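You operate a simulated robot arm through the tools that you are given. There is no shell and no other tool.

You run a simulated two-armed robot. Do the job below in one go: nothing can be reset, and whatever is moved stays where it is left.

TASK
Tip the loose earth out of the herb saucer and water the herb.
Fine: Stand the herb pot on the bare end of the counter meanwhile; the earth goes into the compost tub. With saucer and pot back in place, pour about 50 ml from the green tumbler on the dry soil, too little to turn it soggy, and stand the tumbler back. Glass and china break by a fall, a knock or a squeeze; drop, topple or crush nothing, tools too, nip no finger, spill no more than 8 ml a pour and 20 ml in all. Set down upright: herb pot, green tumbler.

The check looks at the end state, three seconds after you hand in, the way a careful person would. Anything else that was tipped, shoved, dropped, spilled or broken makes it a failure.

THE ROBOT
Two 7-joint arms with fingered hands on one trunk that stands fixed in place. Base frame: the origin is at the foot of the trunk, x ahead of it, y to its left, z up; the work surface is at about z = 950. Units: mm, rad, N and s.
The left shoulder is at [70, 153, 1397], the right one opposite. With the tool pointing down near the work surface each hand reaches from about 100 to 840 mm from the base axis, measured 20 degrees to its own side. Payload 3.9 kg a hand.
The TCP of each hand is the grasp point between the finger pads, 30 mm short of the fingertips. In the tool frame z runs along the fingers and y along their closing line. The gripper opens to 104 mm; its body begins 35 mm behind the TCP. The gripper is a hand of 4 fingers: y runs from the thumb to the fingers, the wrist lies at [-17, -104, -178] in the tool frame, and closing takes about 1.5 s.
Orientation is that of the tool frame in the base frame, as a unit quaternion [x, y, z, w]. With the fingers straight down and the wrist toward the robot, the tool's x, y and z point along [0, 1, 0], [1, 0, 0] and [0, 0, -1] of the base frame.

THE INTERFACE
- The arms move only by the tool nudge_tool. It takes "left_commands", "right_commands" or both (then of equal length, played together; a hand with none holds still); each is a list of rows, each a list of 7 numbers: the shift along the base's x, y, z in cm, then the turn, a rotation vector about the base's x, y, z in rad, then the gripper command, from -1 (fully open) to 1 (shut), values between in proportion. In form: [[x, y, z, wx, wy, wz, hand], ...]. A call has 1 to 20 rows; each row is the pose to reach, as a shift and turn from the pose commanded when the call began. A row lasts 0.2 s, in which the tool goes at most 50 mm and 0.15 rad; a call with a longer step from one row to the next is refused whole, and so is a gripper value outside its range. A pose out of reach is approached as far as the arm can. The call stops where the force on the tool passes 60 N (or 10 N more than at its start, if that is more) or the arm is blocked; 0.2 s more then pass. The fingers move at their own pace (about 72 mm/s each) and stop on an object; they squeeze with about 22 N. The grip force told is the motor's: it shows also when the fingers shut on nothing. Time passes only in rows, and 0.2 s behind the last, so rows that repeat a pose let the fingers close. It gives the time, the measured TCP pose, the force on the tool (base axes), the opening and the grip force at its end, in the units of the frame above (readings bear some noise), with the torque about the TCP (base axes, N m) and any sound that the robot's microphone picked up.
- Cameras (640 x 400 px; columns grow to the right, rows downward): "scene" is now at [134.3, -24, 1626.7]; the picture's right is [-0.28, -0.96, 0.00], its down [-0.55, 0.16, -0.82] and it looks along [0.79, -0.23, -0.57] (base axes); focal length 272 px, centre (320, 200). "left" rides on the left gripper at [-66, -90, -126] in its tool frame; the picture's right is [-0.78, -0.30, 0.56], its down [0.57, -0.70, 0.42] and it looks along [0.26, 0.65, 0.71] (tool axes); focal length 275 px, centre (320, 200). "right" rides on the right gripper at [66, -90, -126] in its tool frame; the picture's right is [-0.78, 0.30, -0.56], its down [-0.57, -0.70, 0.42] and it looks along [-0.26, 0.65, 0.71] (tool axes); focal length 275 px, centre (320, 200). There is no depth. A picture from a camera that has moved, and an enlarged one, comes with that camera's place and axes in the base frame and with its lens.
- grab_frame(camera): a new picture of that camera. The clock stands still meanwhile.
- slide_trunk(by): slides the trunk up (or, below 0, down) by that many mm; the arms and the scene camera ride with it, the base frame stays. It gives what a move gives, with no picture.
- set_grasp(shape, hand): the hand has 4 fingers and takes this shape, open, in about a second: jaw (thumb against the fingers, like two jaws); tri (thumb and two fingers); tip (a fingertip pinch); poke (one finger out to press); point (the index stretched); flat (the hand flat); cup (the hand cupped); fist (a fist). The gripper value then closes the fingers along that shape, each until it touches; the sizes above hold for jaw. It gives what a move gives, with no picture.
- aim_head(pan, tilt): turns the head with the scene camera to pan (to the left, within 1.501 rad either way) and tilt (down, from -0.506 to 1.204), counted from straight ahead of the robot. It gives what a move gives.
- close_up(camera, box): a new picture of the part [left, top, right, bottom] of that camera's present view, enlarged. The clock stands still meanwhile.
- finish_job(): hands the job in; it is judged then, once.

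Nothing tells you positions but the pictures and the camera data. Unless the task says otherwise, let go and move clear before handing in.

The tools are called after ">>>" as name(argument=value, ...) on one line, values as JSON. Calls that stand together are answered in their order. nudge_tool: Moves the arms, as the interface text tells. Its arguments: {"type":"object","properties":{"left_commands":{"type":"array"},"right_commands":{"type":"array"}},"required":[]} The other tools are called the same way: slide_trunk (by) moves the trunk up or down; set_grasp (shape, hand) gives the hand a shape; aim_head (pan, tilt) turns the head that bears the scene camera; grab_frame (camera) takes a picture; close_up (camera, box) takes an enlarged picture of a part of a camera's view; finish_job () hands the job in.

At the start:

```text
time: 0.0
left_position: [585.0, 157.5, 1383.3]
left_orientation: [0.707, 0.707, 0.0, 0.0]
left_force: [0.5, 0.5, 0.3]
left_wrist_torque: [0.01, 0.0, 0.03]
left_width: 103.4
left_gripper_force: 0.1
left_shape: jaw
right_position: [493.7, -351.6, 1438.0]
right_orientation: [0.708, 0.706, 0.0, 0.0]
right_force: [0.6, 0.2, 0.4]
right_wrist_torque: [0.0, -0.01, 0.0]
right_width: 103.5
right_gripper_force: 0.1
right_shape: jaw
trunk travel left (down, up): [-850.0, 90.0]
head pan, tilt (commanded): [-0.281, 0.609]
```

scene: 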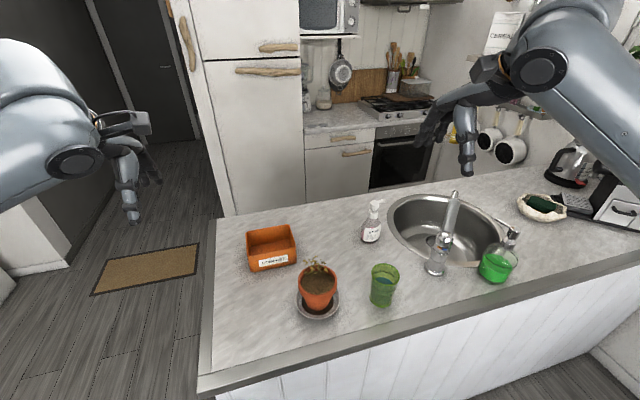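
right: 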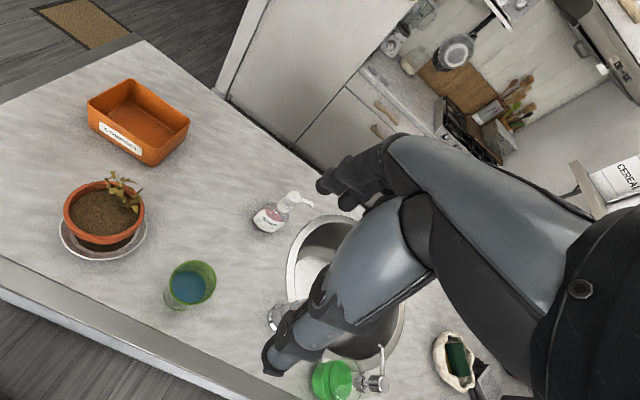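
left: 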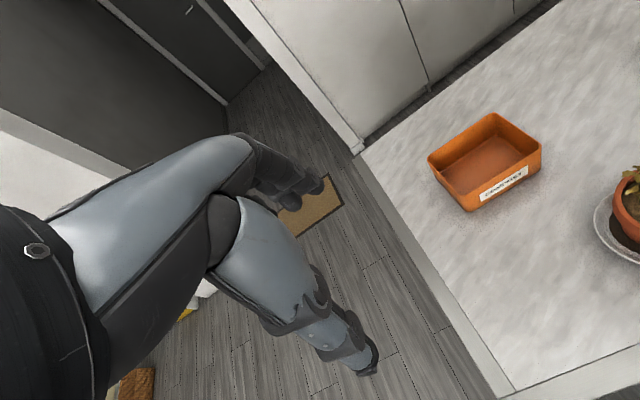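

I see the counter with the terracotta herb pot on its saucer at about (585, -150), the green tumbler at about (535, -325) and the orange compost tub at about (770, -45). The left end of the counter, y from 0 to 150, looks bare. I'll look closer before moving.

>>> close_up(camera="scene", box=[260, 240, 420, 340])

>>> close_up(camera="right", box=[30, 140, 270, 290])

>>> close_up(camera="scene", box=[200, 200, 360, 300])

>>> close_up(camera="left", box=[400, 90, 640, 240])

```text
4.00 times, centred on (340, 290) of scene
camera zoom: at [134.3, -24.0, 1626.7], right [-0.28, -0.96, 0.0], down [-0.55, 0.16, -0.82], along [0.79, -0.23, -0.57], focal length 1088 px, centre (240, -160)
```

zoom: 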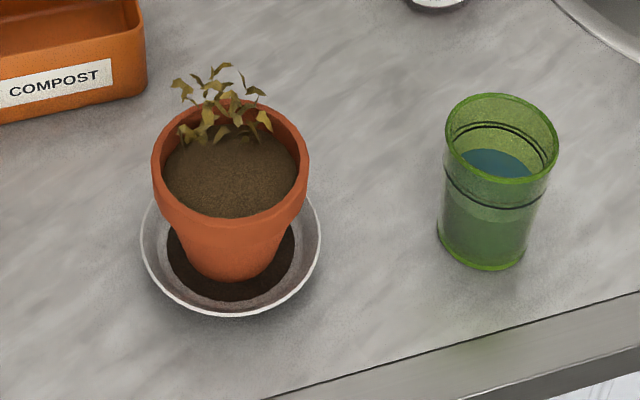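

```text
2.67 times, centred on (150, 215) of right
camera zoom: at [403.6, -286.5, 1565.2], right [0.29, -0.78, 0.56], down [-0.7, -0.57, -0.43], along [0.65, -0.27, -0.71], focal length 734 px, centre (773, 160)
```

zoom: 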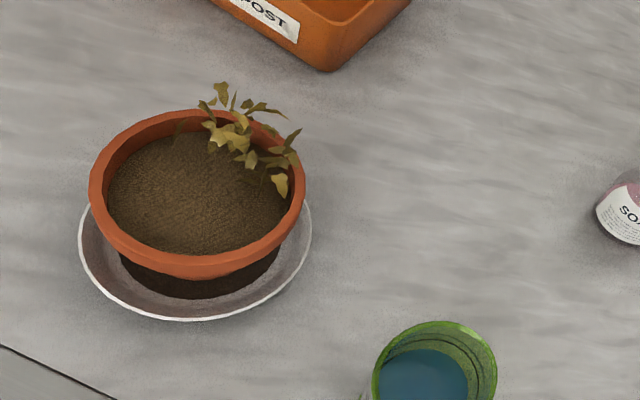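

```text
4.00 times, centred on (280, 250) of scene
camera zoom: at [134.3, -24.0, 1626.7], right [-0.28, -0.96, 0.0], down [-0.55, 0.16, -0.82], along [0.79, -0.23, -0.57], focal length 1088 px, centre (480, 0)
```

zoom: 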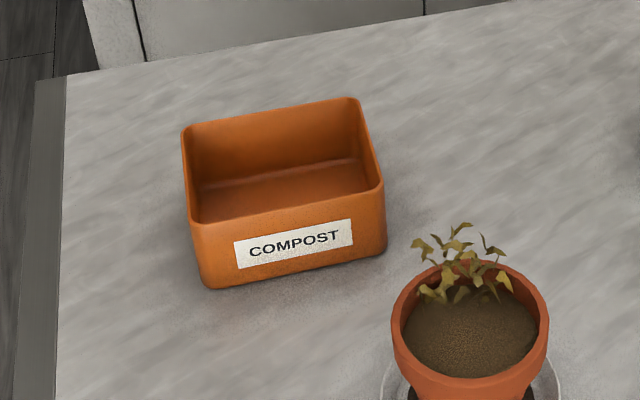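

```text
2.67 times, centred on (520, 165) of left
camera zoom: at [496.6, 91.3, 1509.5], right [-0.3, -0.78, -0.56], down [-0.7, 0.57, -0.42], along [0.65, 0.26, -0.71], focal length 734 px, centre (-213, 293)
```

zoom: 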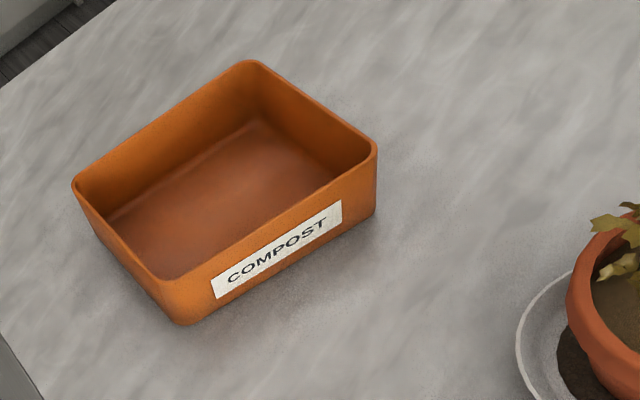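

The pot's rim is about 101 mm across with its top at z≈1063, so a side grasp under the lip looks best. I'll take finer views of the pot, the saucer and both hands.

>>> close_up(camera="scene", box=[288, 252, 352, 292])

>>> close_up(camera="scene", box=[288, 285, 352, 325])

>>> close_up(camera="scene", box=[360, 255, 424, 310])

>>> close_up(camera="scene", box=[400, 80, 500, 180])

>>> close_up(camera="scene", box=[80, 100, 180, 230])

```text
10.00 times, centred on (320, 272) of scene
camera zoom: at [134.3, -24.0, 1626.7], right [-0.28, -0.96, 0.0], down [-0.55, 0.16, -0.82], along [0.79, -0.23, -0.57], focal length 2719 px, centre (320, -520)
```

zoom: 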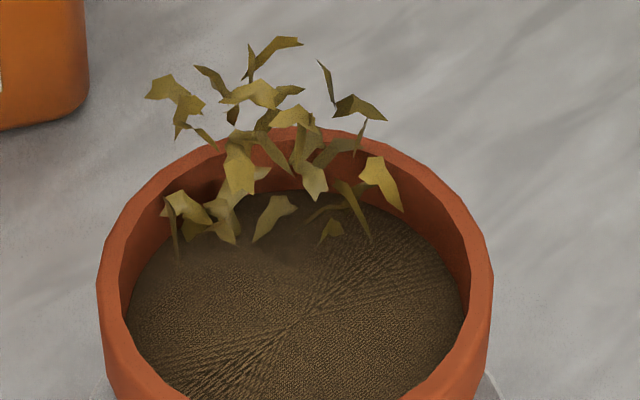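

```text
10.00 times, centred on (320, 305) of scene
camera zoom: at [134.3, -24.0, 1626.7], right [-0.28, -0.96, 0.0], down [-0.55, 0.16, -0.82], along [0.79, -0.23, -0.57], focal length 2719 px, centre (320, -850)
```

zoom: 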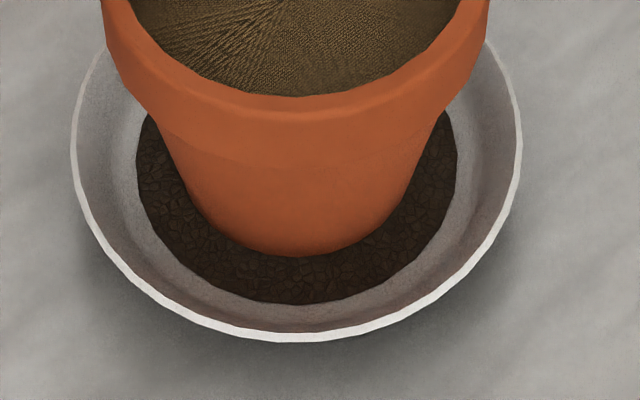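

```text
7.27 times, centred on (392, 282) of scene
camera zoom: at [134.3, -24.0, 1626.7], right [-0.28, -0.96, 0.0], down [-0.55, 0.16, -0.82], along [0.79, -0.23, -0.57], focal length 1978 px, centre (-204, -400)
```

zoom: 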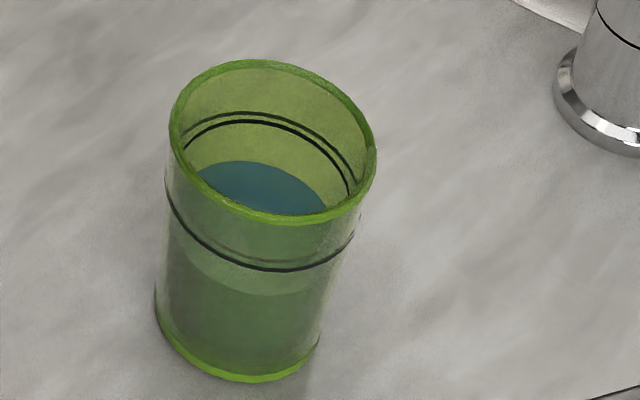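

```text
4.00 times, centred on (450, 130) of scene
camera zoom: at [134.3, -24.0, 1626.7], right [-0.28, -0.96, 0.0], down [-0.55, 0.16, -0.82], along [0.79, -0.23, -0.57], focal length 1088 px, centre (-200, 480)
```

zoom: 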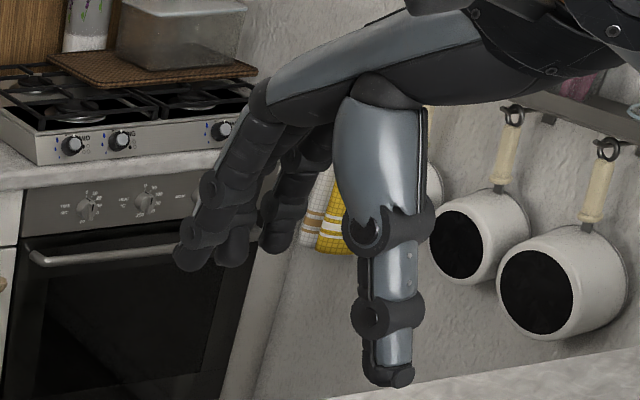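

```text
3.08 times, centred on (130, 165) of scene
camera zoom: at [134.3, -24.0, 1626.7], right [-0.28, -0.96, 0.0], down [-0.55, 0.16, -0.82], along [0.79, -0.23, -0.57], focal length 837 px, centre (905, 308)
```

zoom: 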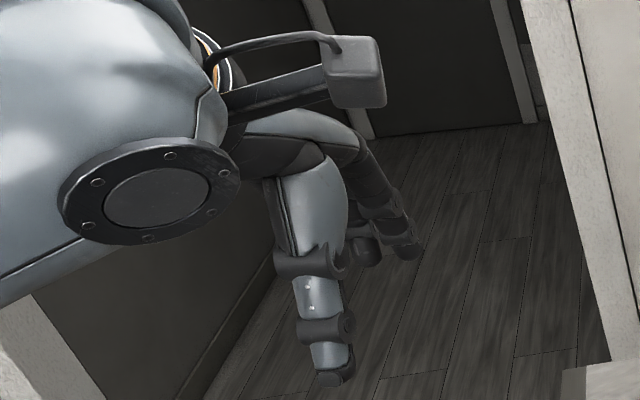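

The pot body is about 78 mm across below the lip, narrowing to 58 mm at the base. The tumbler's water stands about 50 mm below its rim. Before planning the side grasp I'll check the finger layout of the left hand.

>>> close_up(camera="left", box=[200, 120, 400, 245])

>>> close_up(camera="left", box=[200, 260, 400, 385])

>>> close_up(camera="right", box=[240, 110, 440, 235])

```text
3.20 times, centred on (300, 182) of left
camera zoom: at [496.6, 91.3, 1509.5], right [-0.3, -0.78, -0.56], down [-0.7, 0.57, -0.42], along [0.65, 0.26, -0.71], focal length 881 px, centre (384, 256)
```

zoom: 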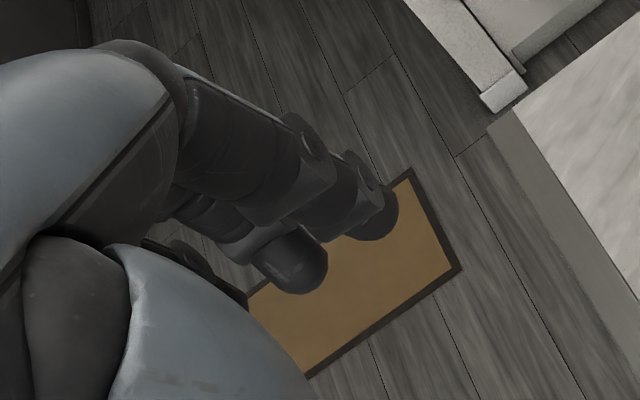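

```text
3.20 times, centred on (300, 322) of left
camera zoom: at [496.6, 91.3, 1509.5], right [-0.3, -0.78, -0.56], down [-0.7, 0.57, -0.42], along [0.65, 0.26, -0.71], focal length 881 px, centre (384, -192)
```

zoom: 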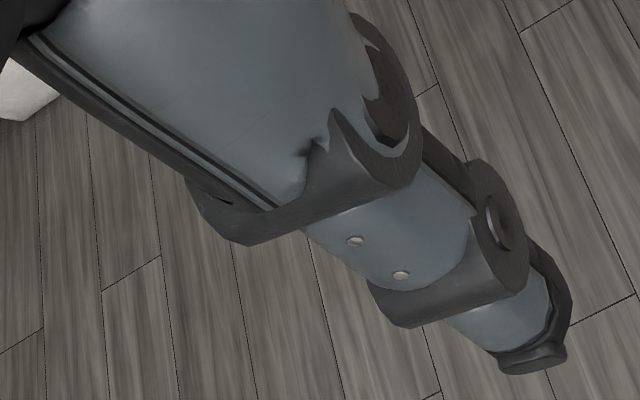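

```text
3.20 times, centred on (340, 172) of right
camera zoom: at [403.6, -286.5, 1565.2], right [0.29, -0.78, 0.56], down [-0.7, -0.57, -0.43], along [0.65, -0.27, -0.71], focal length 881 px, centre (256, 288)
```

zoom: 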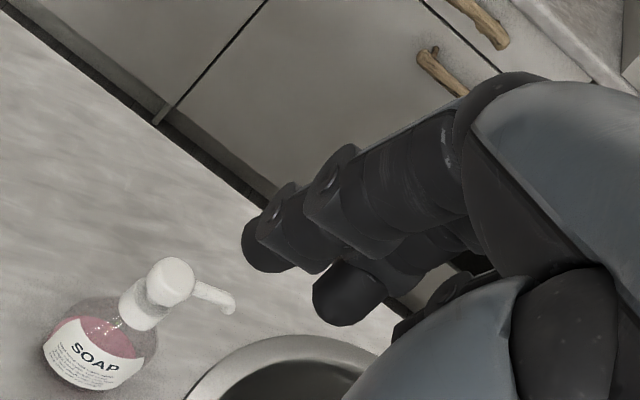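

The jaw shape stacks three fingers about 66 mm tall, which is tight between the saucer rim and the pot lip. I'll try the "tri" shape on the left hand while it is still clear of everything.

>>> set_grasp(hand="left", shape="tri")

>>> grab_frame(camera="left")

>>> close_up(camera="scene", box=[80, 100, 180, 230])

```text
time: 0.9
left_position: [584.6, 156.4, 1383.2]
left_orientation: [0.707, 0.707, 0.0, 0.0]
left_force: [0.1, 0.1, 0.0]
left_wrist_torque: [0.01, 0.0, 0.02]
left_width: 103.5
left_gripper_force: 0.0
left_shape: tri
right_position: [492.7, -351.8, 1437.6]
right_orientation: [0.707, 0.707, 0.001, 0.001]
right_force: [0.7, 1.0, 0.2]
right_wrist_torque: [0.01, 0.0, 0.0]
right_width: 103.6
right_gripper_force: 0.2
right_shape: jaw
trunk travel left (down, up): [-850.0, 90.0]
head pan, tilt (commanded): [-0.281, 0.609]
```

```text
taken
camera left: at [496.7, 91.3, 1509.5], right [-0.3, -0.78, -0.56], down [-0.7, 0.57, -0.42], along [0.65, 0.26, -0.71], focal length 275 px, centre (320, 200)
```

left: 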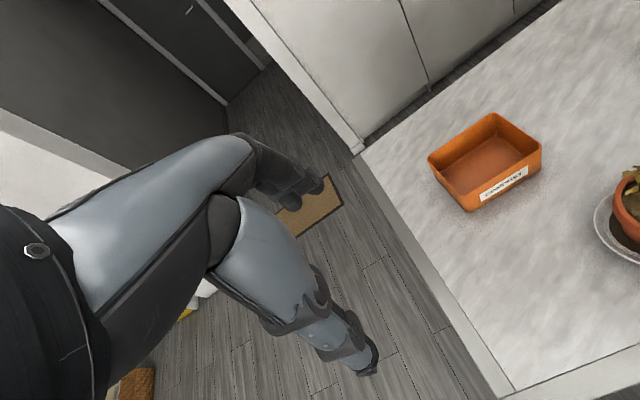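

```text
3.08 times, centred on (130, 165) of scene
camera zoom: at [134.3, -24.0, 1626.7], right [-0.28, -0.96, 0.0], down [-0.55, 0.16, -0.82], along [0.79, -0.23, -0.57], focal length 837 px, centre (905, 308)
```

zoom: 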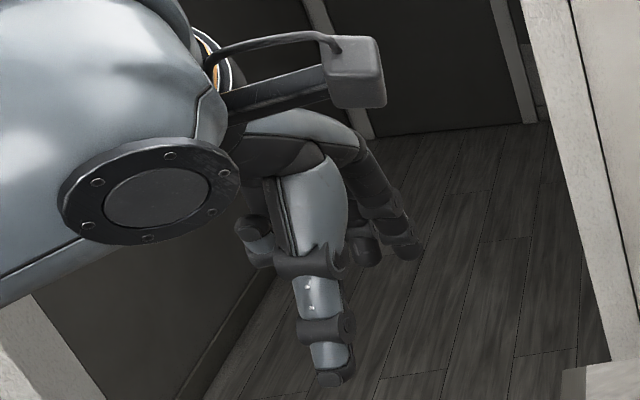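

In "tri" the third finger curls away, so a side grasp tilted about 20° downward should fit under the pot's lip and clear the saucer. I'll bring the left hand to a pre-grasp spot left of the pot and look from there.

>>> nudge_tool(left_commands=[[0, -1.5, -3, -0.1222, 0, 0, -1], [-0.1, -3, -6, -0.2444, 0, 0, -1], [-0.1, -4.4, -9, -0.3666, 0, 0, -1], [-0.2, -5.9, -12.1, -0.4888, 0, 0, -1], [-0.2, -7.3, -15.1, -0.611, 0, 0, -1], [-0.3, -8.8, -18.1, -0.7332, 0, 0, -1], [-0.3, -10.2, -21.2, -0.8554, 0, 0, -1], [-0.4, -11.7, -24.2, -0.9776, 0, 0, -1], [-0.4, -13.1, -27.2, -1.0998, 0, 0, -1], [-0.5, -14.6, -30.3, -1.222, 0, 0, -1], [-0.5, -14.6, -30.3, -1.222, 0, 0, -1]])

>>> grab_frame(camera="left")

>>> grab_frame(camera="scene")

```text
time: 3.3
left_position: [582.2, 9.3, 1080.8]
left_orientation: [0.579, 0.579, -0.406, 0.406]
left_force: [-0.1, 0.4, -0.6]
left_wrist_torque: [0.01, -0.02, 0.0]
left_width: 103.7
left_gripper_force: 0.0
left_shape: tri
right_position: [493.2, -352.6, 1437.6]
right_orientation: [0.707, 0.707, 0.001, 0.001]
right_force: [0.4, -0.3, -0.5]
right_wrist_torque: [0.02, 0.0, 0.0]
right_width: 103.7
right_gripper_force: 0.0
right_shape: jaw
trunk travel left (down, up): [-850.0, 90.0]
head pan, tilt (commanded): [-0.281, 0.609]
```

```text
taken
camera left: at [492.6, 104.7, 1185.4], right [-0.3, -0.79, 0.54], down [-0.7, -0.2, -0.68], along [0.65, -0.58, -0.49], focal length 275 px, centre (320, 200)
```

left: 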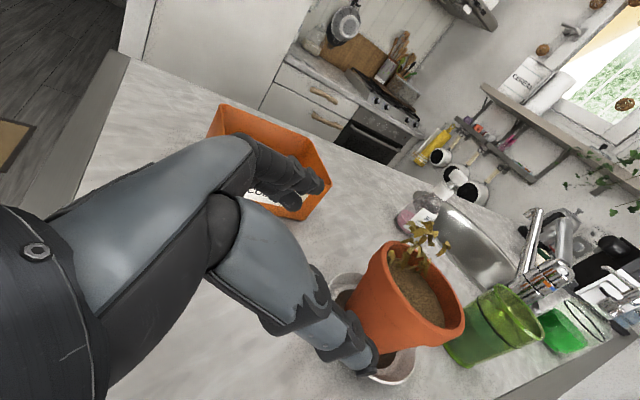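

```text
taken
camera scene: at [134.2, -23.9, 1626.7], right [-0.28, -0.96, 0.0], down [-0.55, 0.16, -0.82], along [0.79, -0.23, -0.57], focal length 272 px, centre (320, 200)
```

scene: 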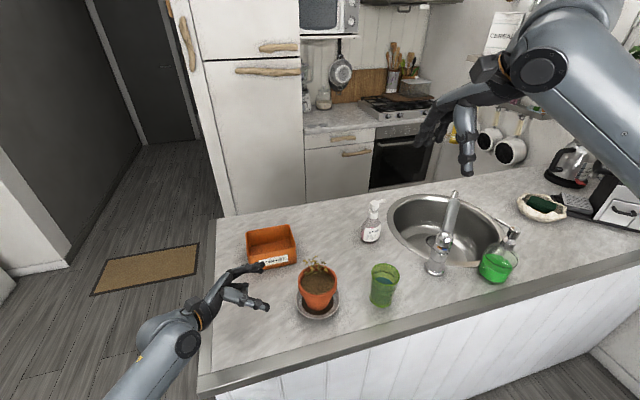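

The left hand is poised left of the pot with nothing touched. I'll use its camera to measure the pot's lip, the saucer's rim and the water in the tumbler.

>>> close_up(camera="left", box=[320, 220, 480, 390])

>>> close_up(camera="left", box=[430, 270, 560, 380])

>>> close_up(camera="scene", box=[190, 240, 350, 340])

```text
2.35 times, centred on (400, 305) of left
camera zoom: at [492.6, 104.7, 1185.4], right [-0.3, -0.79, 0.54], down [-0.7, -0.2, -0.68], along [0.65, -0.58, -0.49], focal length 648 px, centre (132, -47)
```

zoom: 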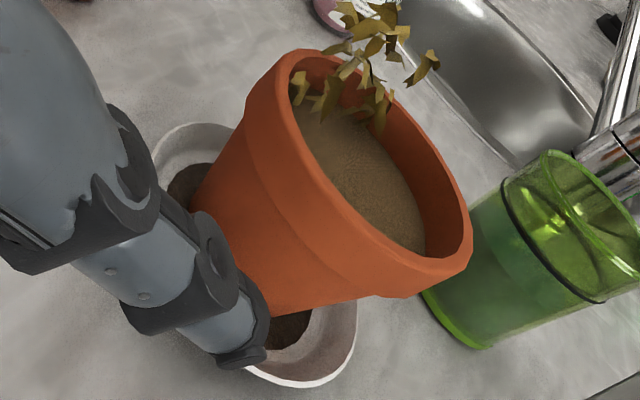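

```text
3.64 times, centred on (495, 325) of left
camera zoom: at [492.6, 104.7, 1185.4], right [-0.3, -0.79, 0.54], down [-0.7, -0.2, -0.68], along [0.65, -0.58, -0.49], focal length 1001 px, centre (-316, -254)
```

zoom: 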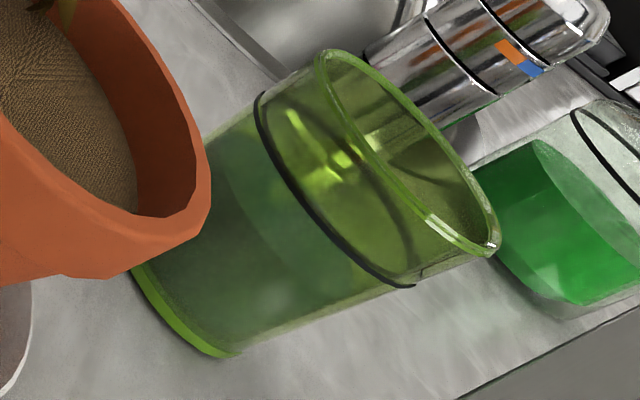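

```text
4.00 times, centred on (270, 290) of scene
camera zoom: at [134.2, -23.9, 1626.7], right [-0.28, -0.96, 0.0], down [-0.55, 0.16, -0.82], along [0.79, -0.23, -0.57], focal length 1088 px, centre (520, -160)
```

zoom: 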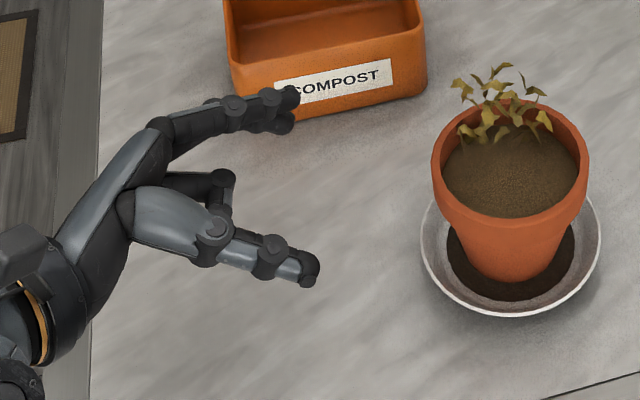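

I'll zoom further on the pot's rim and saucer to fix their positions before closing in.

>>> close_up(camera="left", box=[370, 225, 480, 295])

>>> close_up(camera="left", box=[370, 285, 480, 355])

>>> close_up(camera="left", box=[325, 260, 425, 395])

```text
5.71 times, centred on (425, 260) of left
camera zoom: at [492.6, 104.7, 1185.4], right [-0.3, -0.79, 0.54], down [-0.7, -0.2, -0.68], along [0.65, -0.58, -0.49], focal length 1573 px, centre (-280, -143)
```

zoom: 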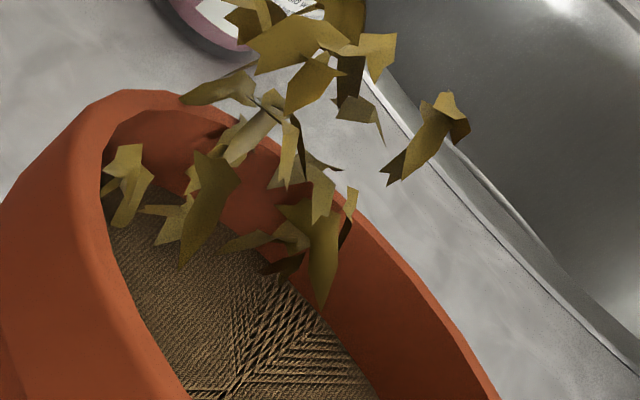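

```text
5.71 times, centred on (425, 320) of left
camera zoom: at [492.6, 104.7, 1185.4], right [-0.3, -0.79, 0.54], down [-0.7, -0.2, -0.68], along [0.65, -0.58, -0.49], focal length 1573 px, centre (-280, -486)
```

zoom: 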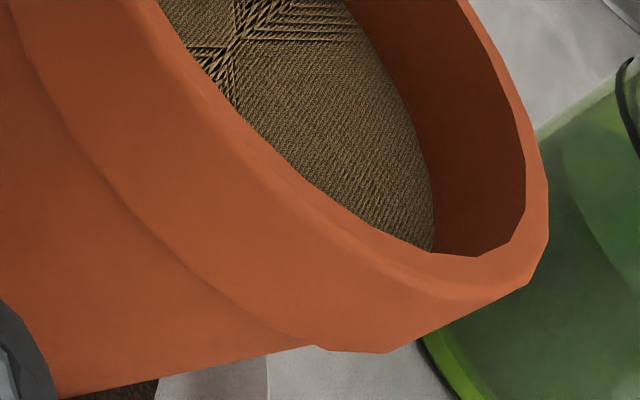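

```text
2.96 times, centred on (375, 328) of left
camera zoom: at [492.6, 104.7, 1185.4], right [-0.3, -0.79, 0.54], down [-0.7, -0.2, -0.68], along [0.65, -0.58, -0.49], focal length 816 px, centre (157, -178)
```

zoom: 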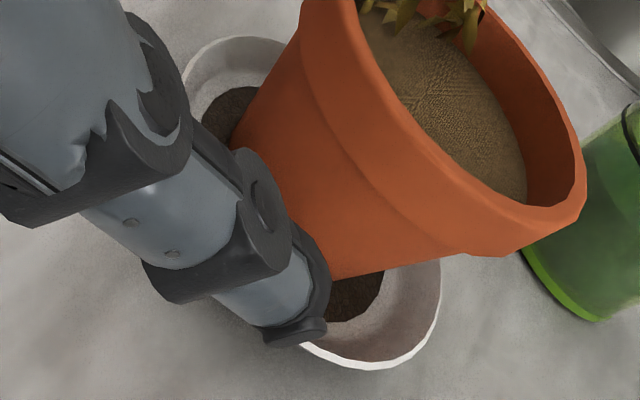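

By combining the views I put the pot and saucer centre near (582, -149). The pot's rim top is z≈1053, the underside of its lip z≈1030 and the saucer rim z≈968. I'll lower the left hand to z≈1004 with a 30° tilt, still clear, and check before sliding in.

>>> nudge_tool(left_commands=[[0, -0.5, -2.5, 0.06, 0, 0, -1], [0.05, -1.2, -5, 0.12, 0, 0, -1], [0.1, -2, -7.6, 0.1745, 0, 0, -1], [0.1, -2, -7.6, 0.1745, 0, 0, -1], [0.1, -2, -7.6, 0.1745, 0, 0, -1]])

>>> close_up(camera="scene", box=[200, 245, 360, 345])

>>> grab_frame(camera="left")

```text
time: 4.5
left_position: [583.3, -9.6, 1005.1]
left_orientation: [0.612, 0.612, -0.354, 0.354]
left_force: [1.0, -0.2, 0.0]
left_wrist_torque: [-0.01, 0.01, 0.01]
left_width: 103.7
left_gripper_force: 0.1
left_shape: tri
right_position: [493.1, -352.9, 1438.6]
right_orientation: [0.708, 0.707, 0.0, 0.001]
right_force: [-0.1, 1.0, -0.2]
right_wrist_torque: [-0.01, -0.01, -0.02]
right_width: 103.6
right_gripper_force: 0.1
right_shape: jaw
trunk travel left (down, up): [-850.0, 90.0]
head pan, tilt (commanded): [-0.281, 0.609]
```

```text
4.00 times, centred on (280, 295) of scene
camera zoom: at [134.2, -23.8, 1626.7], right [-0.28, -0.96, 0.0], down [-0.55, 0.16, -0.82], along [0.79, -0.23, -0.57], focal length 1088 px, centre (480, -180)
```

zoom: 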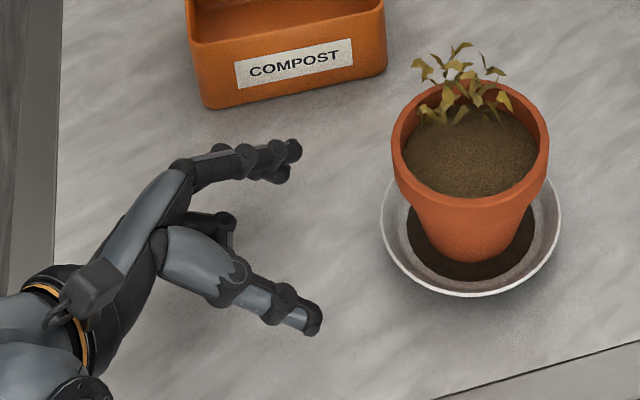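

```text
taken
camera left: at [493.2, 65.7, 1123.9], right [-0.3, -0.87, 0.39], down [-0.7, -0.08, -0.71], along [0.65, -0.49, -0.59], focal length 275 px, centre (320, 200)
```

left: 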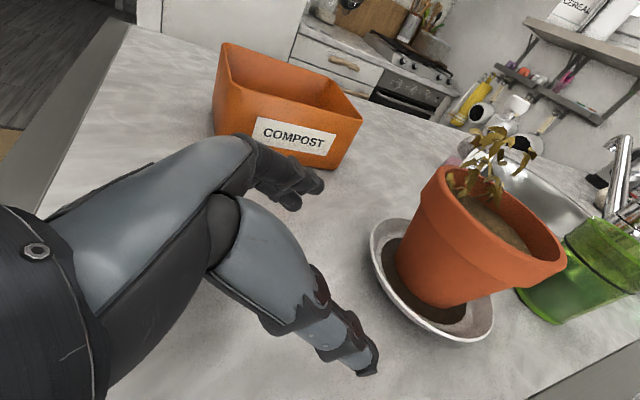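

From this lower angle the pot and saucer show clearly. I'll zoom once more to confirm the saucer rim height and the lip height.

>>> close_up(camera="left", box=[360, 150, 580, 350])

>>> close_up(camera="left", box=[365, 210, 445, 310])

```text
2.00 times, centred on (470, 250) of left
camera zoom: at [493.2, 65.7, 1123.9], right [-0.3, -0.87, 0.39], down [-0.7, -0.08, -0.71], along [0.65, -0.49, -0.59], focal length 551 px, centre (20, 100)
```

zoom: 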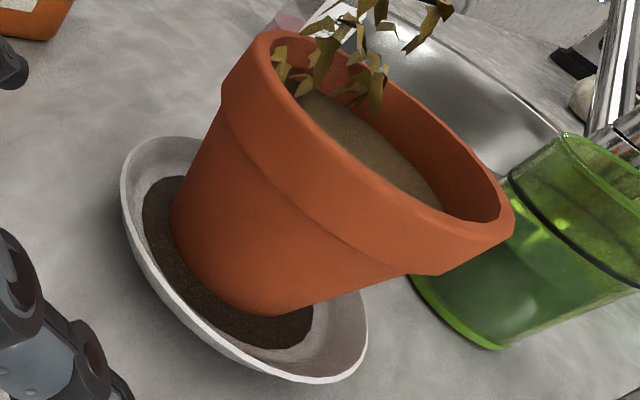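

```text
4.00 times, centred on (405, 260) of left
camera zoom: at [493.2, 65.7, 1123.9], right [-0.3, -0.87, 0.39], down [-0.7, -0.08, -0.71], along [0.65, -0.49, -0.59], focal length 1101 px, centre (-20, -40)
```

zoom: 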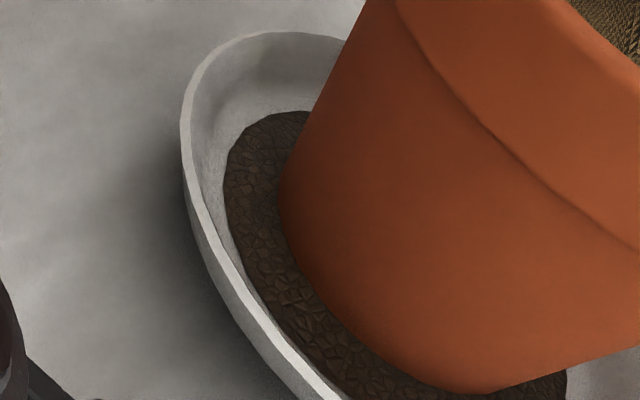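

My numbers hold: the pot axis is at about (582.5, -150) and the gripper is aligned with it. I'll slide in most of the way, then check.

>>> nudge_tool(left_commands=[[0, -2.5, 0, 0, 0, 0, -1], [0, -5, 0, 0, 0, 0, -1], [-0.05, -7, 0, 0, 0, 0, -1], [-0.1, -8.5, 0, 0, 0, 0, -1], [-0.1, -8.5, 0, 0, 0, 0, -1]])

>>> close_up(camera="scene", box=[240, 240, 368, 320])

>>> grab_frame(camera="left")

```text
time: 5.7
left_position: [581.8, -95.5, 1005.7]
left_orientation: [0.612, 0.613, -0.353, 0.354]
left_force: [0.2, 0.6, -0.4]
left_wrist_torque: [0.02, -0.02, -0.02]
left_width: 103.6
left_gripper_force: 0.1
left_shape: tri
right_position: [493.1, -352.4, 1438.2]
right_orientation: [0.708, 0.706, 0.0, 0.001]
right_force: [0.0, 0.5, 0.1]
right_wrist_torque: [-0.02, 0.04, 0.03]
right_width: 103.5
right_gripper_force: 0.1
right_shape: jaw
trunk travel left (down, up): [-850.0, 90.0]
head pan, tilt (commanded): [-0.281, 0.609]
```

```text
5.00 times, centred on (304, 280) of scene
camera zoom: at [134.3, -24.0, 1626.7], right [-0.28, -0.96, 0.0], down [-0.55, 0.16, -0.82], along [0.79, -0.23, -0.57], focal length 1360 px, centre (400, -200)
```

zoom: 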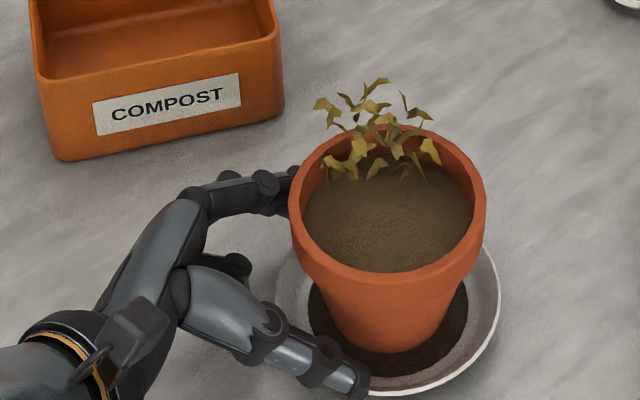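

```text
taken
camera left: at [492.1, -19.6, 1125.0], right [-0.3, -0.87, 0.39], down [-0.7, -0.08, -0.71], along [0.65, -0.49, -0.59], focal length 275 px, centre (320, 200)
```

left: 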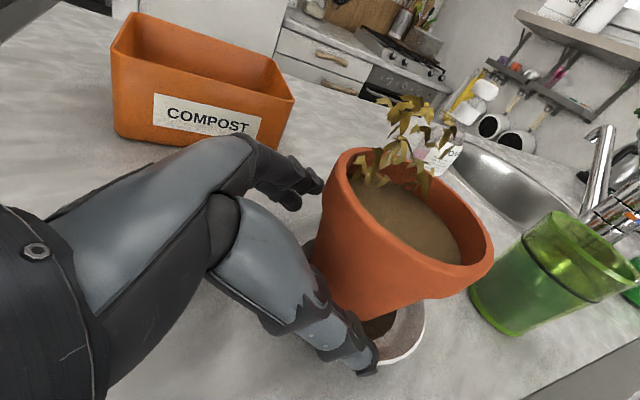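

The fingers straddle the pot below its lip and clear the saucer. I'll go in the last 40 mm slowly.

>>> nudge_tool(left_commands=[[0.05, -1, 0, 0, 0, 0, -1], [0.05, -2, 0, 0, 0, 0, -1], [0.1, -3, 0, 0, 0, 0, -1], [0.1, -4, 0, 0, 0, 0, -1], [0.1, -4, 0, 0, 0, 0, -1]])

>>> close_up(camera="scene", box=[240, 240, 368, 320])

>>> grab_frame(camera="left")

```text
time: 6.9
left_position: [582.0, -133.1, 1006.3]
left_orientation: [0.613, 0.612, -0.353, 0.354]
left_force: [1.5, 2.0, -1.0]
left_wrist_torque: [-0.05, -0.02, 0.03]
left_width: 103.7
left_gripper_force: 0.1
left_shape: tri
right_position: [494.4, -351.2, 1438.0]
right_orientation: [0.707, 0.707, 0.0, 0.001]
right_force: [-1.1, 0.4, -0.1]
right_wrist_torque: [-0.01, 0.02, -0.02]
right_width: 103.8
right_gripper_force: 0.1
right_shape: jaw
trunk travel left (down, up): [-850.0, 90.0]
head pan, tilt (commanded): [-0.281, 0.609]
```

```text
5.00 times, centred on (304, 280) of scene
camera zoom: at [134.4, -23.6, 1626.7], right [-0.28, -0.96, 0.0], down [-0.55, 0.16, -0.82], along [0.79, -0.23, -0.57], focal length 1360 px, centre (400, -200)
```

zoom: 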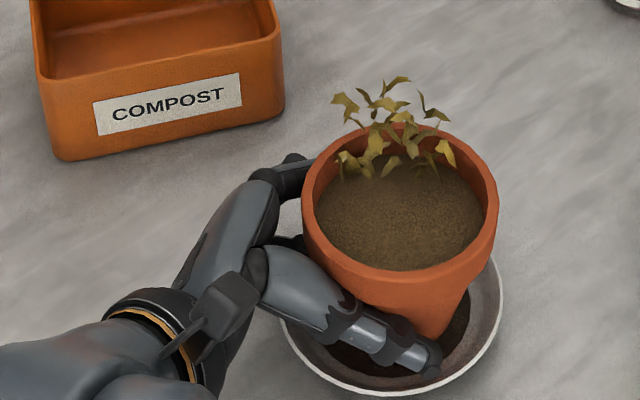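

```text
taken
camera left: at [493.0, -57.3, 1126.0], right [-0.3, -0.87, 0.39], down [-0.7, -0.08, -0.71], along [0.65, -0.49, -0.59], focal length 275 px, centre (320, 200)
```

left: 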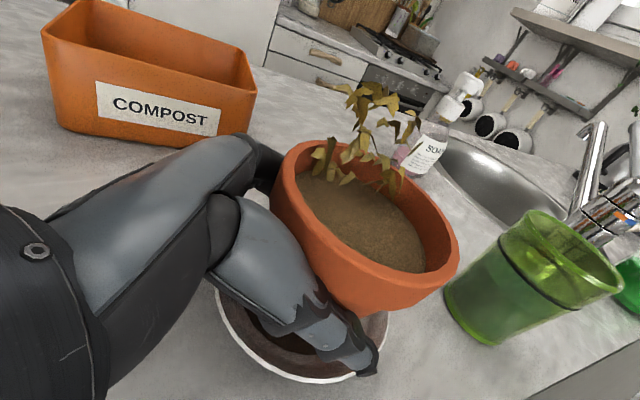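

The pot was nudged about 8 mm away in its saucer by light contact near the palm, still upright. I'll look closely to find what is touching before closing.

>>> close_up(camera="left", box=[210, 120, 400, 390])

>>> close_up(camera="scene", box=[285, 255, 349, 320])

>>> close_up(camera="right", box=[30, 140, 190, 280])

```text
1.48 times, centred on (305, 255) of left
camera zoom: at [493.0, -57.3, 1126.0], right [-0.3, -0.87, 0.39], down [-0.7, -0.08, -0.71], along [0.65, -0.49, -0.59], focal length 408 px, centre (342, 118)
```

zoom: 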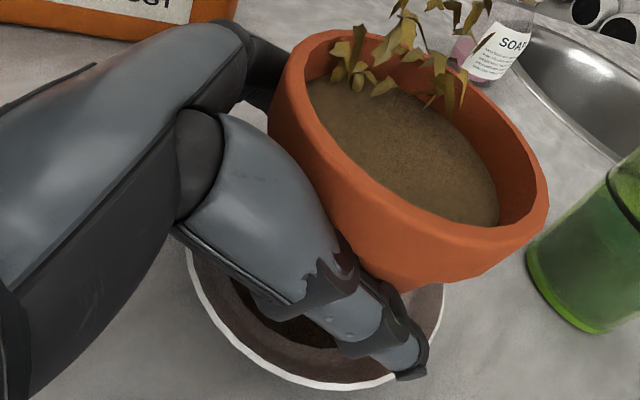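

```text
6.15 times, centred on (317, 288) of scene
camera zoom: at [134.4, -23.6, 1626.7], right [-0.28, -0.96, 0.0], down [-0.55, 0.16, -0.82], along [0.79, -0.23, -0.57], focal length 1673 px, centre (338, -338)
```

zoom: 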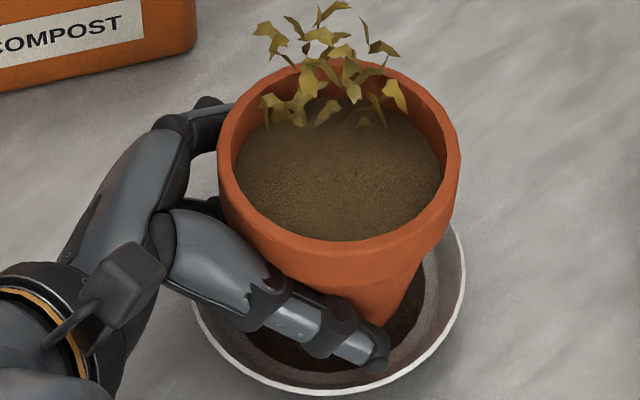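

```text
2.86 times, centred on (110, 210) of right
camera zoom: at [403.8, -286.1, 1565.2], right [0.29, -0.78, 0.56], down [-0.7, -0.57, -0.43], along [0.65, -0.27, -0.71], focal length 786 px, centre (920, 171)
```

zoom: 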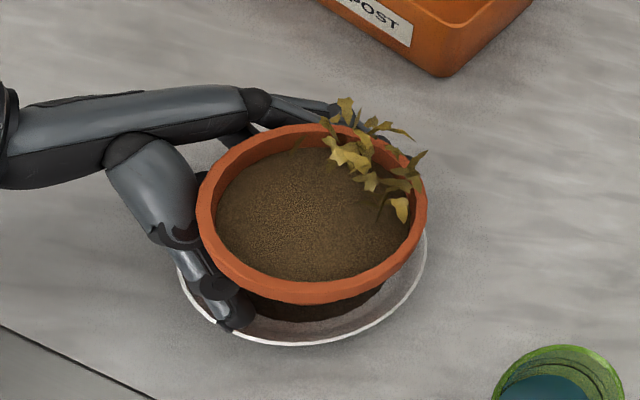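

The pot's lip met the raised thumb link. I'll back off slightly, level the hand to about 20° so the thumb passes under the lip, and go in again.

>>> nudge_tool(left_commands=[[0, 1, 0, 0, 0, 0, -1], [0, 1.5, 0.1, -0.06, 0, 0, -1], [0, 1.5, 0.1, -0.12, 0, 0, -1], [0, 1.5, 0.1, -0.1745, 0, 0, -1], [0, 1.5, 0.1, -0.1745, 0, 0, -1]])

>>> close_up(camera="right", box=[30, 140, 190, 280])

>>> close_up(camera="scene", box=[240, 240, 368, 320])

```text
time: 8.1
left_position: [581.9, -117.2, 1007.5]
left_orientation: [0.579, 0.579, -0.405, 0.407]
left_force: [1.0, 3.0, 4.9]
left_wrist_torque: [0.2, -0.08, 0.05]
left_width: 103.8
left_gripper_force: 0.1
left_shape: tri
right_position: [492.9, -351.3, 1438.4]
right_orientation: [0.707, 0.707, 0.001, 0.001]
right_force: [-0.5, 0.3, 0.2]
right_wrist_torque: [0.0, 0.02, 0.03]
right_width: 103.5
right_gripper_force: 0.0
right_shape: jaw
trunk travel left (down, up): [-850.0, 90.0]
head pan, tilt (commanded): [-0.281, 0.609]
```

```text
2.86 times, centred on (110, 210) of right
camera zoom: at [403.0, -285.6, 1565.6], right [0.29, -0.78, 0.56], down [-0.7, -0.57, -0.43], along [0.65, -0.27, -0.71], focal length 786 px, centre (920, 171)
```

zoom: 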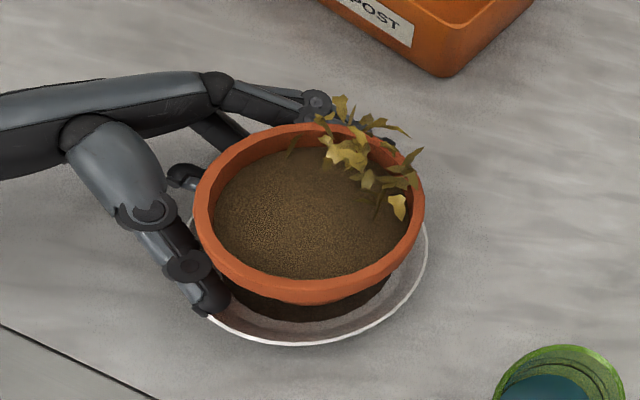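

```text
5.00 times, centred on (304, 280) of scene
camera zoom: at [133.5, -23.2, 1626.8], right [-0.28, -0.96, 0.0], down [-0.55, 0.16, -0.82], along [0.79, -0.23, -0.57], focal length 1360 px, centre (400, -200)
```

zoom: 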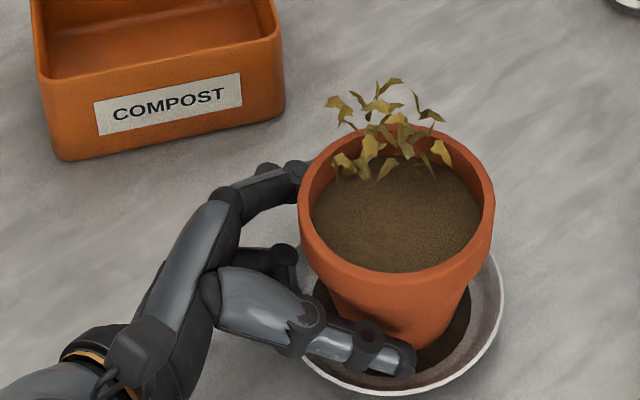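

A light upward force tells me the curled finger is just touching the saucer rim. I'll raise the hand a couple of mm, use about 26° tilt, and move in to the grasp depth.

>>> nudge_tool(left_commands=[[0, 0, 0.2, 0.05, 0, 0, -1], [0, 0, 0.2, 0.105, 0, 0, -1], [0, -0.8, 0.15, 0.105, 0, 0, -1], [0, -1.5, 0.15, 0.105, 0, 0, -1], [0, -1.9, 0.15, 0.105, 0, 0, -1], [0, -1.9, 0.15, 0.105, 0, 0, -1]])

>>> close_up(camera="right", box=[30, 140, 190, 280])

>>> close_up(camera="scene", box=[240, 240, 368, 320])

```text
time: 9.5
left_position: [582.1, -137.1, 1007.0]
left_orientation: [0.6, 0.6, -0.375, 0.375]
left_force: [-0.6, 1.0, 0.3]
left_wrist_torque: [-0.04, 0.0, -0.01]
left_width: 103.7
left_gripper_force: 0.1
left_shape: tri
right_position: [493.0, -352.3, 1438.2]
right_orientation: [0.708, 0.707, 0.0, 0.0]
right_force: [-0.8, -0.3, -0.3]
right_wrist_torque: [0.03, -0.02, -0.01]
right_width: 103.5
right_gripper_force: 0.0
right_shape: jaw
trunk travel left (down, up): [-850.0, 90.0]
head pan, tilt (commanded): [-0.281, 0.609]
```

```text
2.86 times, centred on (110, 210) of right
camera zoom: at [403.8, -286.1, 1565.2], right [0.29, -0.78, 0.56], down [-0.7, -0.57, -0.43], along [0.65, -0.27, -0.71], focal length 786 px, centre (920, 171)
```

zoom: 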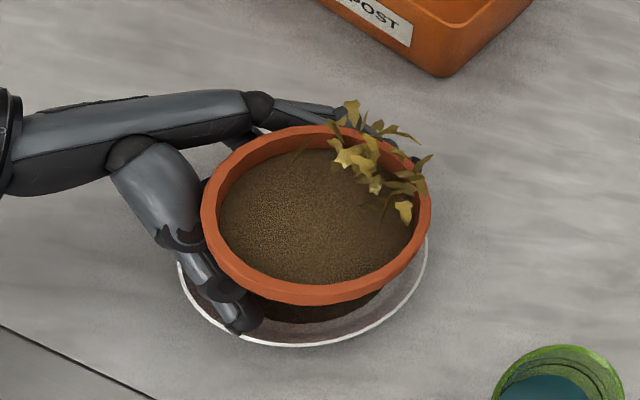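

```text
5.00 times, centred on (304, 280) of scene
camera zoom: at [134.4, -23.6, 1626.7], right [-0.28, -0.96, 0.0], down [-0.55, 0.16, -0.82], along [0.79, -0.23, -0.57], focal length 1360 px, centre (400, -200)
```

zoom: 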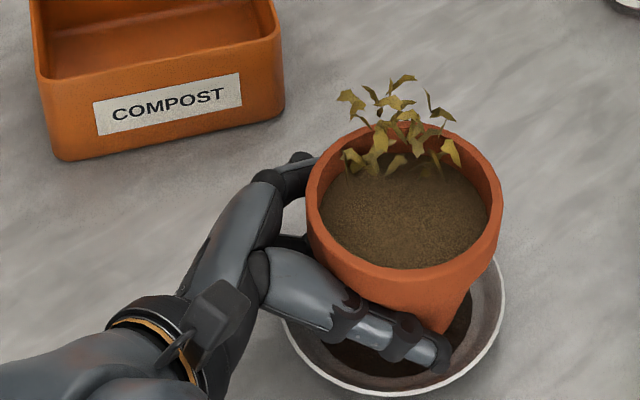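

The fingers now reach just past the pot's middle under the lip with no significant force. I'll close gently in stages and watch.

>>> nudge_tool(left_commands=[[0, 0, 0, 0, 0, 0, -0.8], [0, 0, 0, 0, 0, 0, -0.65], [0, 0, 0, 0, 0, 0, -0.5], [0, 0, 0, 0, 0, 0, -0.5], [0, 0, 0, 0, 0, 0, -0.5]])

>>> close_up(camera="right", box=[30, 140, 190, 280])

>>> close_up(camera="scene", box=[240, 240, 368, 320])

```text
time: 10.7
left_position: [581.3, -136.8, 1007.7]
left_orientation: [0.6, 0.599, -0.375, 0.375]
left_force: [0.6, 2.2, -0.1]
left_wrist_torque: [-0.01, 0.02, 0.01]
left_width: 83.0
left_gripper_force: 21.4
left_shape: tri
right_position: [492.2, -352.2, 1437.8]
right_orientation: [0.708, 0.707, 0.0, 0.0]
right_force: [-0.9, -0.4, -0.4]
right_wrist_torque: [-0.01, 0.03, 0.0]
right_width: 103.4
right_gripper_force: 0.0
right_shape: jaw
trunk travel left (down, up): [-850.0, 90.0]
head pan, tilt (commanded): [-0.281, 0.609]
```

```text
2.86 times, centred on (110, 210) of right
camera zoom: at [403.5, -286.2, 1565.2], right [0.29, -0.78, 0.56], down [-0.7, -0.57, -0.43], along [0.65, -0.27, -0.71], focal length 786 px, centre (920, 171)
```

zoom: 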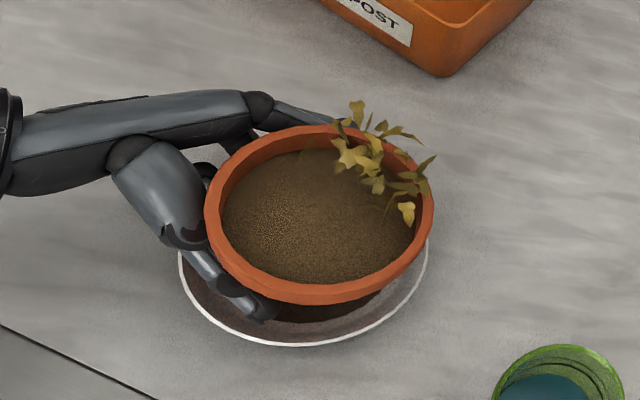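

```text
5.00 times, centred on (304, 280) of scene
camera zoom: at [134.2, -23.6, 1626.7], right [-0.28, -0.96, 0.0], down [-0.55, 0.16, -0.82], along [0.79, -0.23, -0.57], focal length 1360 px, centre (400, -200)
```

zoom: 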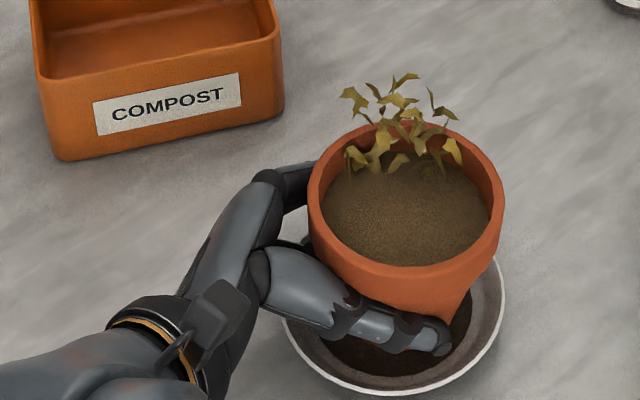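

The fingers are holding at 83 mm with about 21 N. I'll keep the squeeze, lift slightly and check that the pot hangs level.

>>> nudge_tool(left_commands=[[0, 0, 0, 0, 0, 0, -0.2], [0, 0, 0, 0, 0, 0, 0], [0, 0, 0.2, 0, 0, 0, 0], [0, 0, 0.5, 0, 0, 0, 0], [0, 0, 0.8, 0, 0, 0, 0], [0, 0, 1.2, 0, 0, 0, 0], [0, 0, 1.5, 0, 0, 0, 0], [0, 0, 1.5, 0, 0, 0, 0]])

>>> close_up(camera="right", box=[30, 140, 190, 280])

>>> close_up(camera="scene", box=[240, 240, 368, 320])

>>> grab_frame(camera="left")

```text
time: 12.5
left_position: [581.7, -136.8, 1022.0]
left_orientation: [0.6, 0.599, -0.375, 0.375]
left_force: [-0.4, -0.5, -4.0]
left_wrist_torque: [0.06, 0.0, -0.02]
left_width: 83.4
left_gripper_force: 21.9
left_shape: tri
right_position: [493.9, -352.8, 1437.4]
right_orientation: [0.707, 0.707, 0.0, 0.001]
right_force: [0.3, 0.2, -0.5]
right_wrist_torque: [-0.03, 0.03, -0.01]
right_width: 103.7
right_gripper_force: 0.0
right_shape: jaw
trunk travel left (down, up): [-850.0, 90.0]
head pan, tilt (commanded): [-0.281, 0.609]
```

```text
2.86 times, centred on (110, 210) of right
camera zoom: at [404.2, -286.7, 1564.9], right [0.29, -0.78, 0.56], down [-0.7, -0.57, -0.43], along [0.65, -0.27, -0.71], focal length 786 px, centre (920, 171)
```

zoom: 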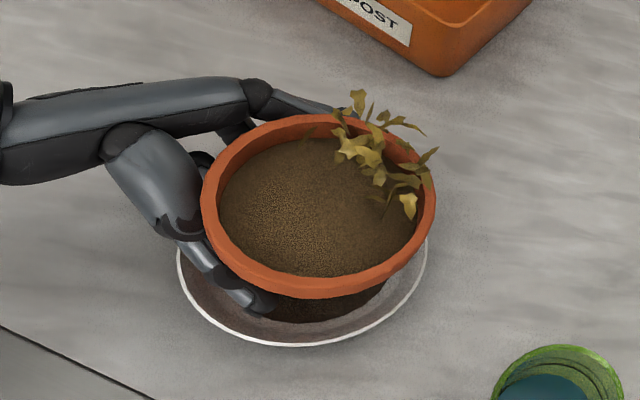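

```text
5.00 times, centred on (304, 280) of scene
camera zoom: at [135.0, -24.2, 1626.6], right [-0.28, -0.96, 0.0], down [-0.55, 0.16, -0.82], along [0.79, -0.23, -0.57], focal length 1360 px, centre (400, -200)
```

zoom: 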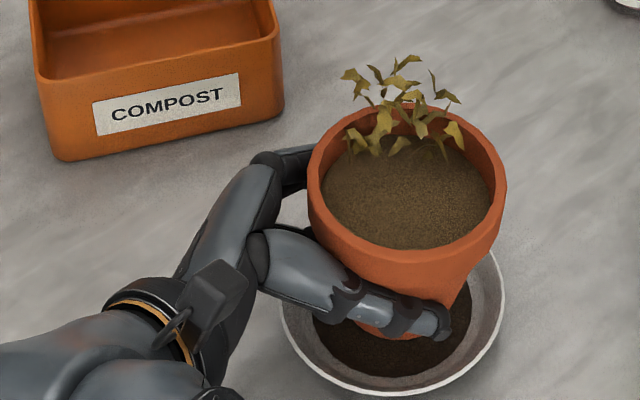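

```text
taken
camera left: at [492.8, -54.0, 1136.6], right [-0.3, -0.84, 0.45], down [-0.7, -0.13, -0.7], along [0.65, -0.53, -0.55], focal length 275 px, centre (320, 200)
```

left: 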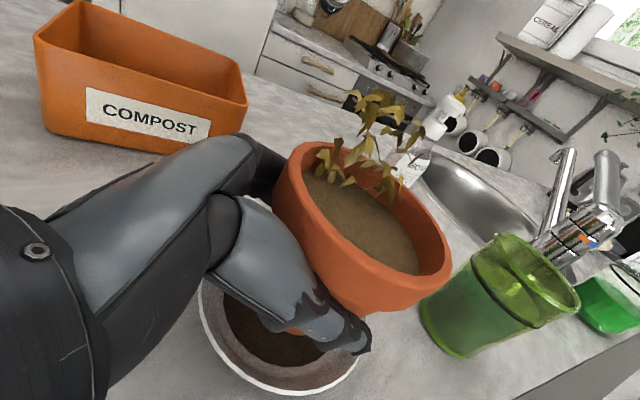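

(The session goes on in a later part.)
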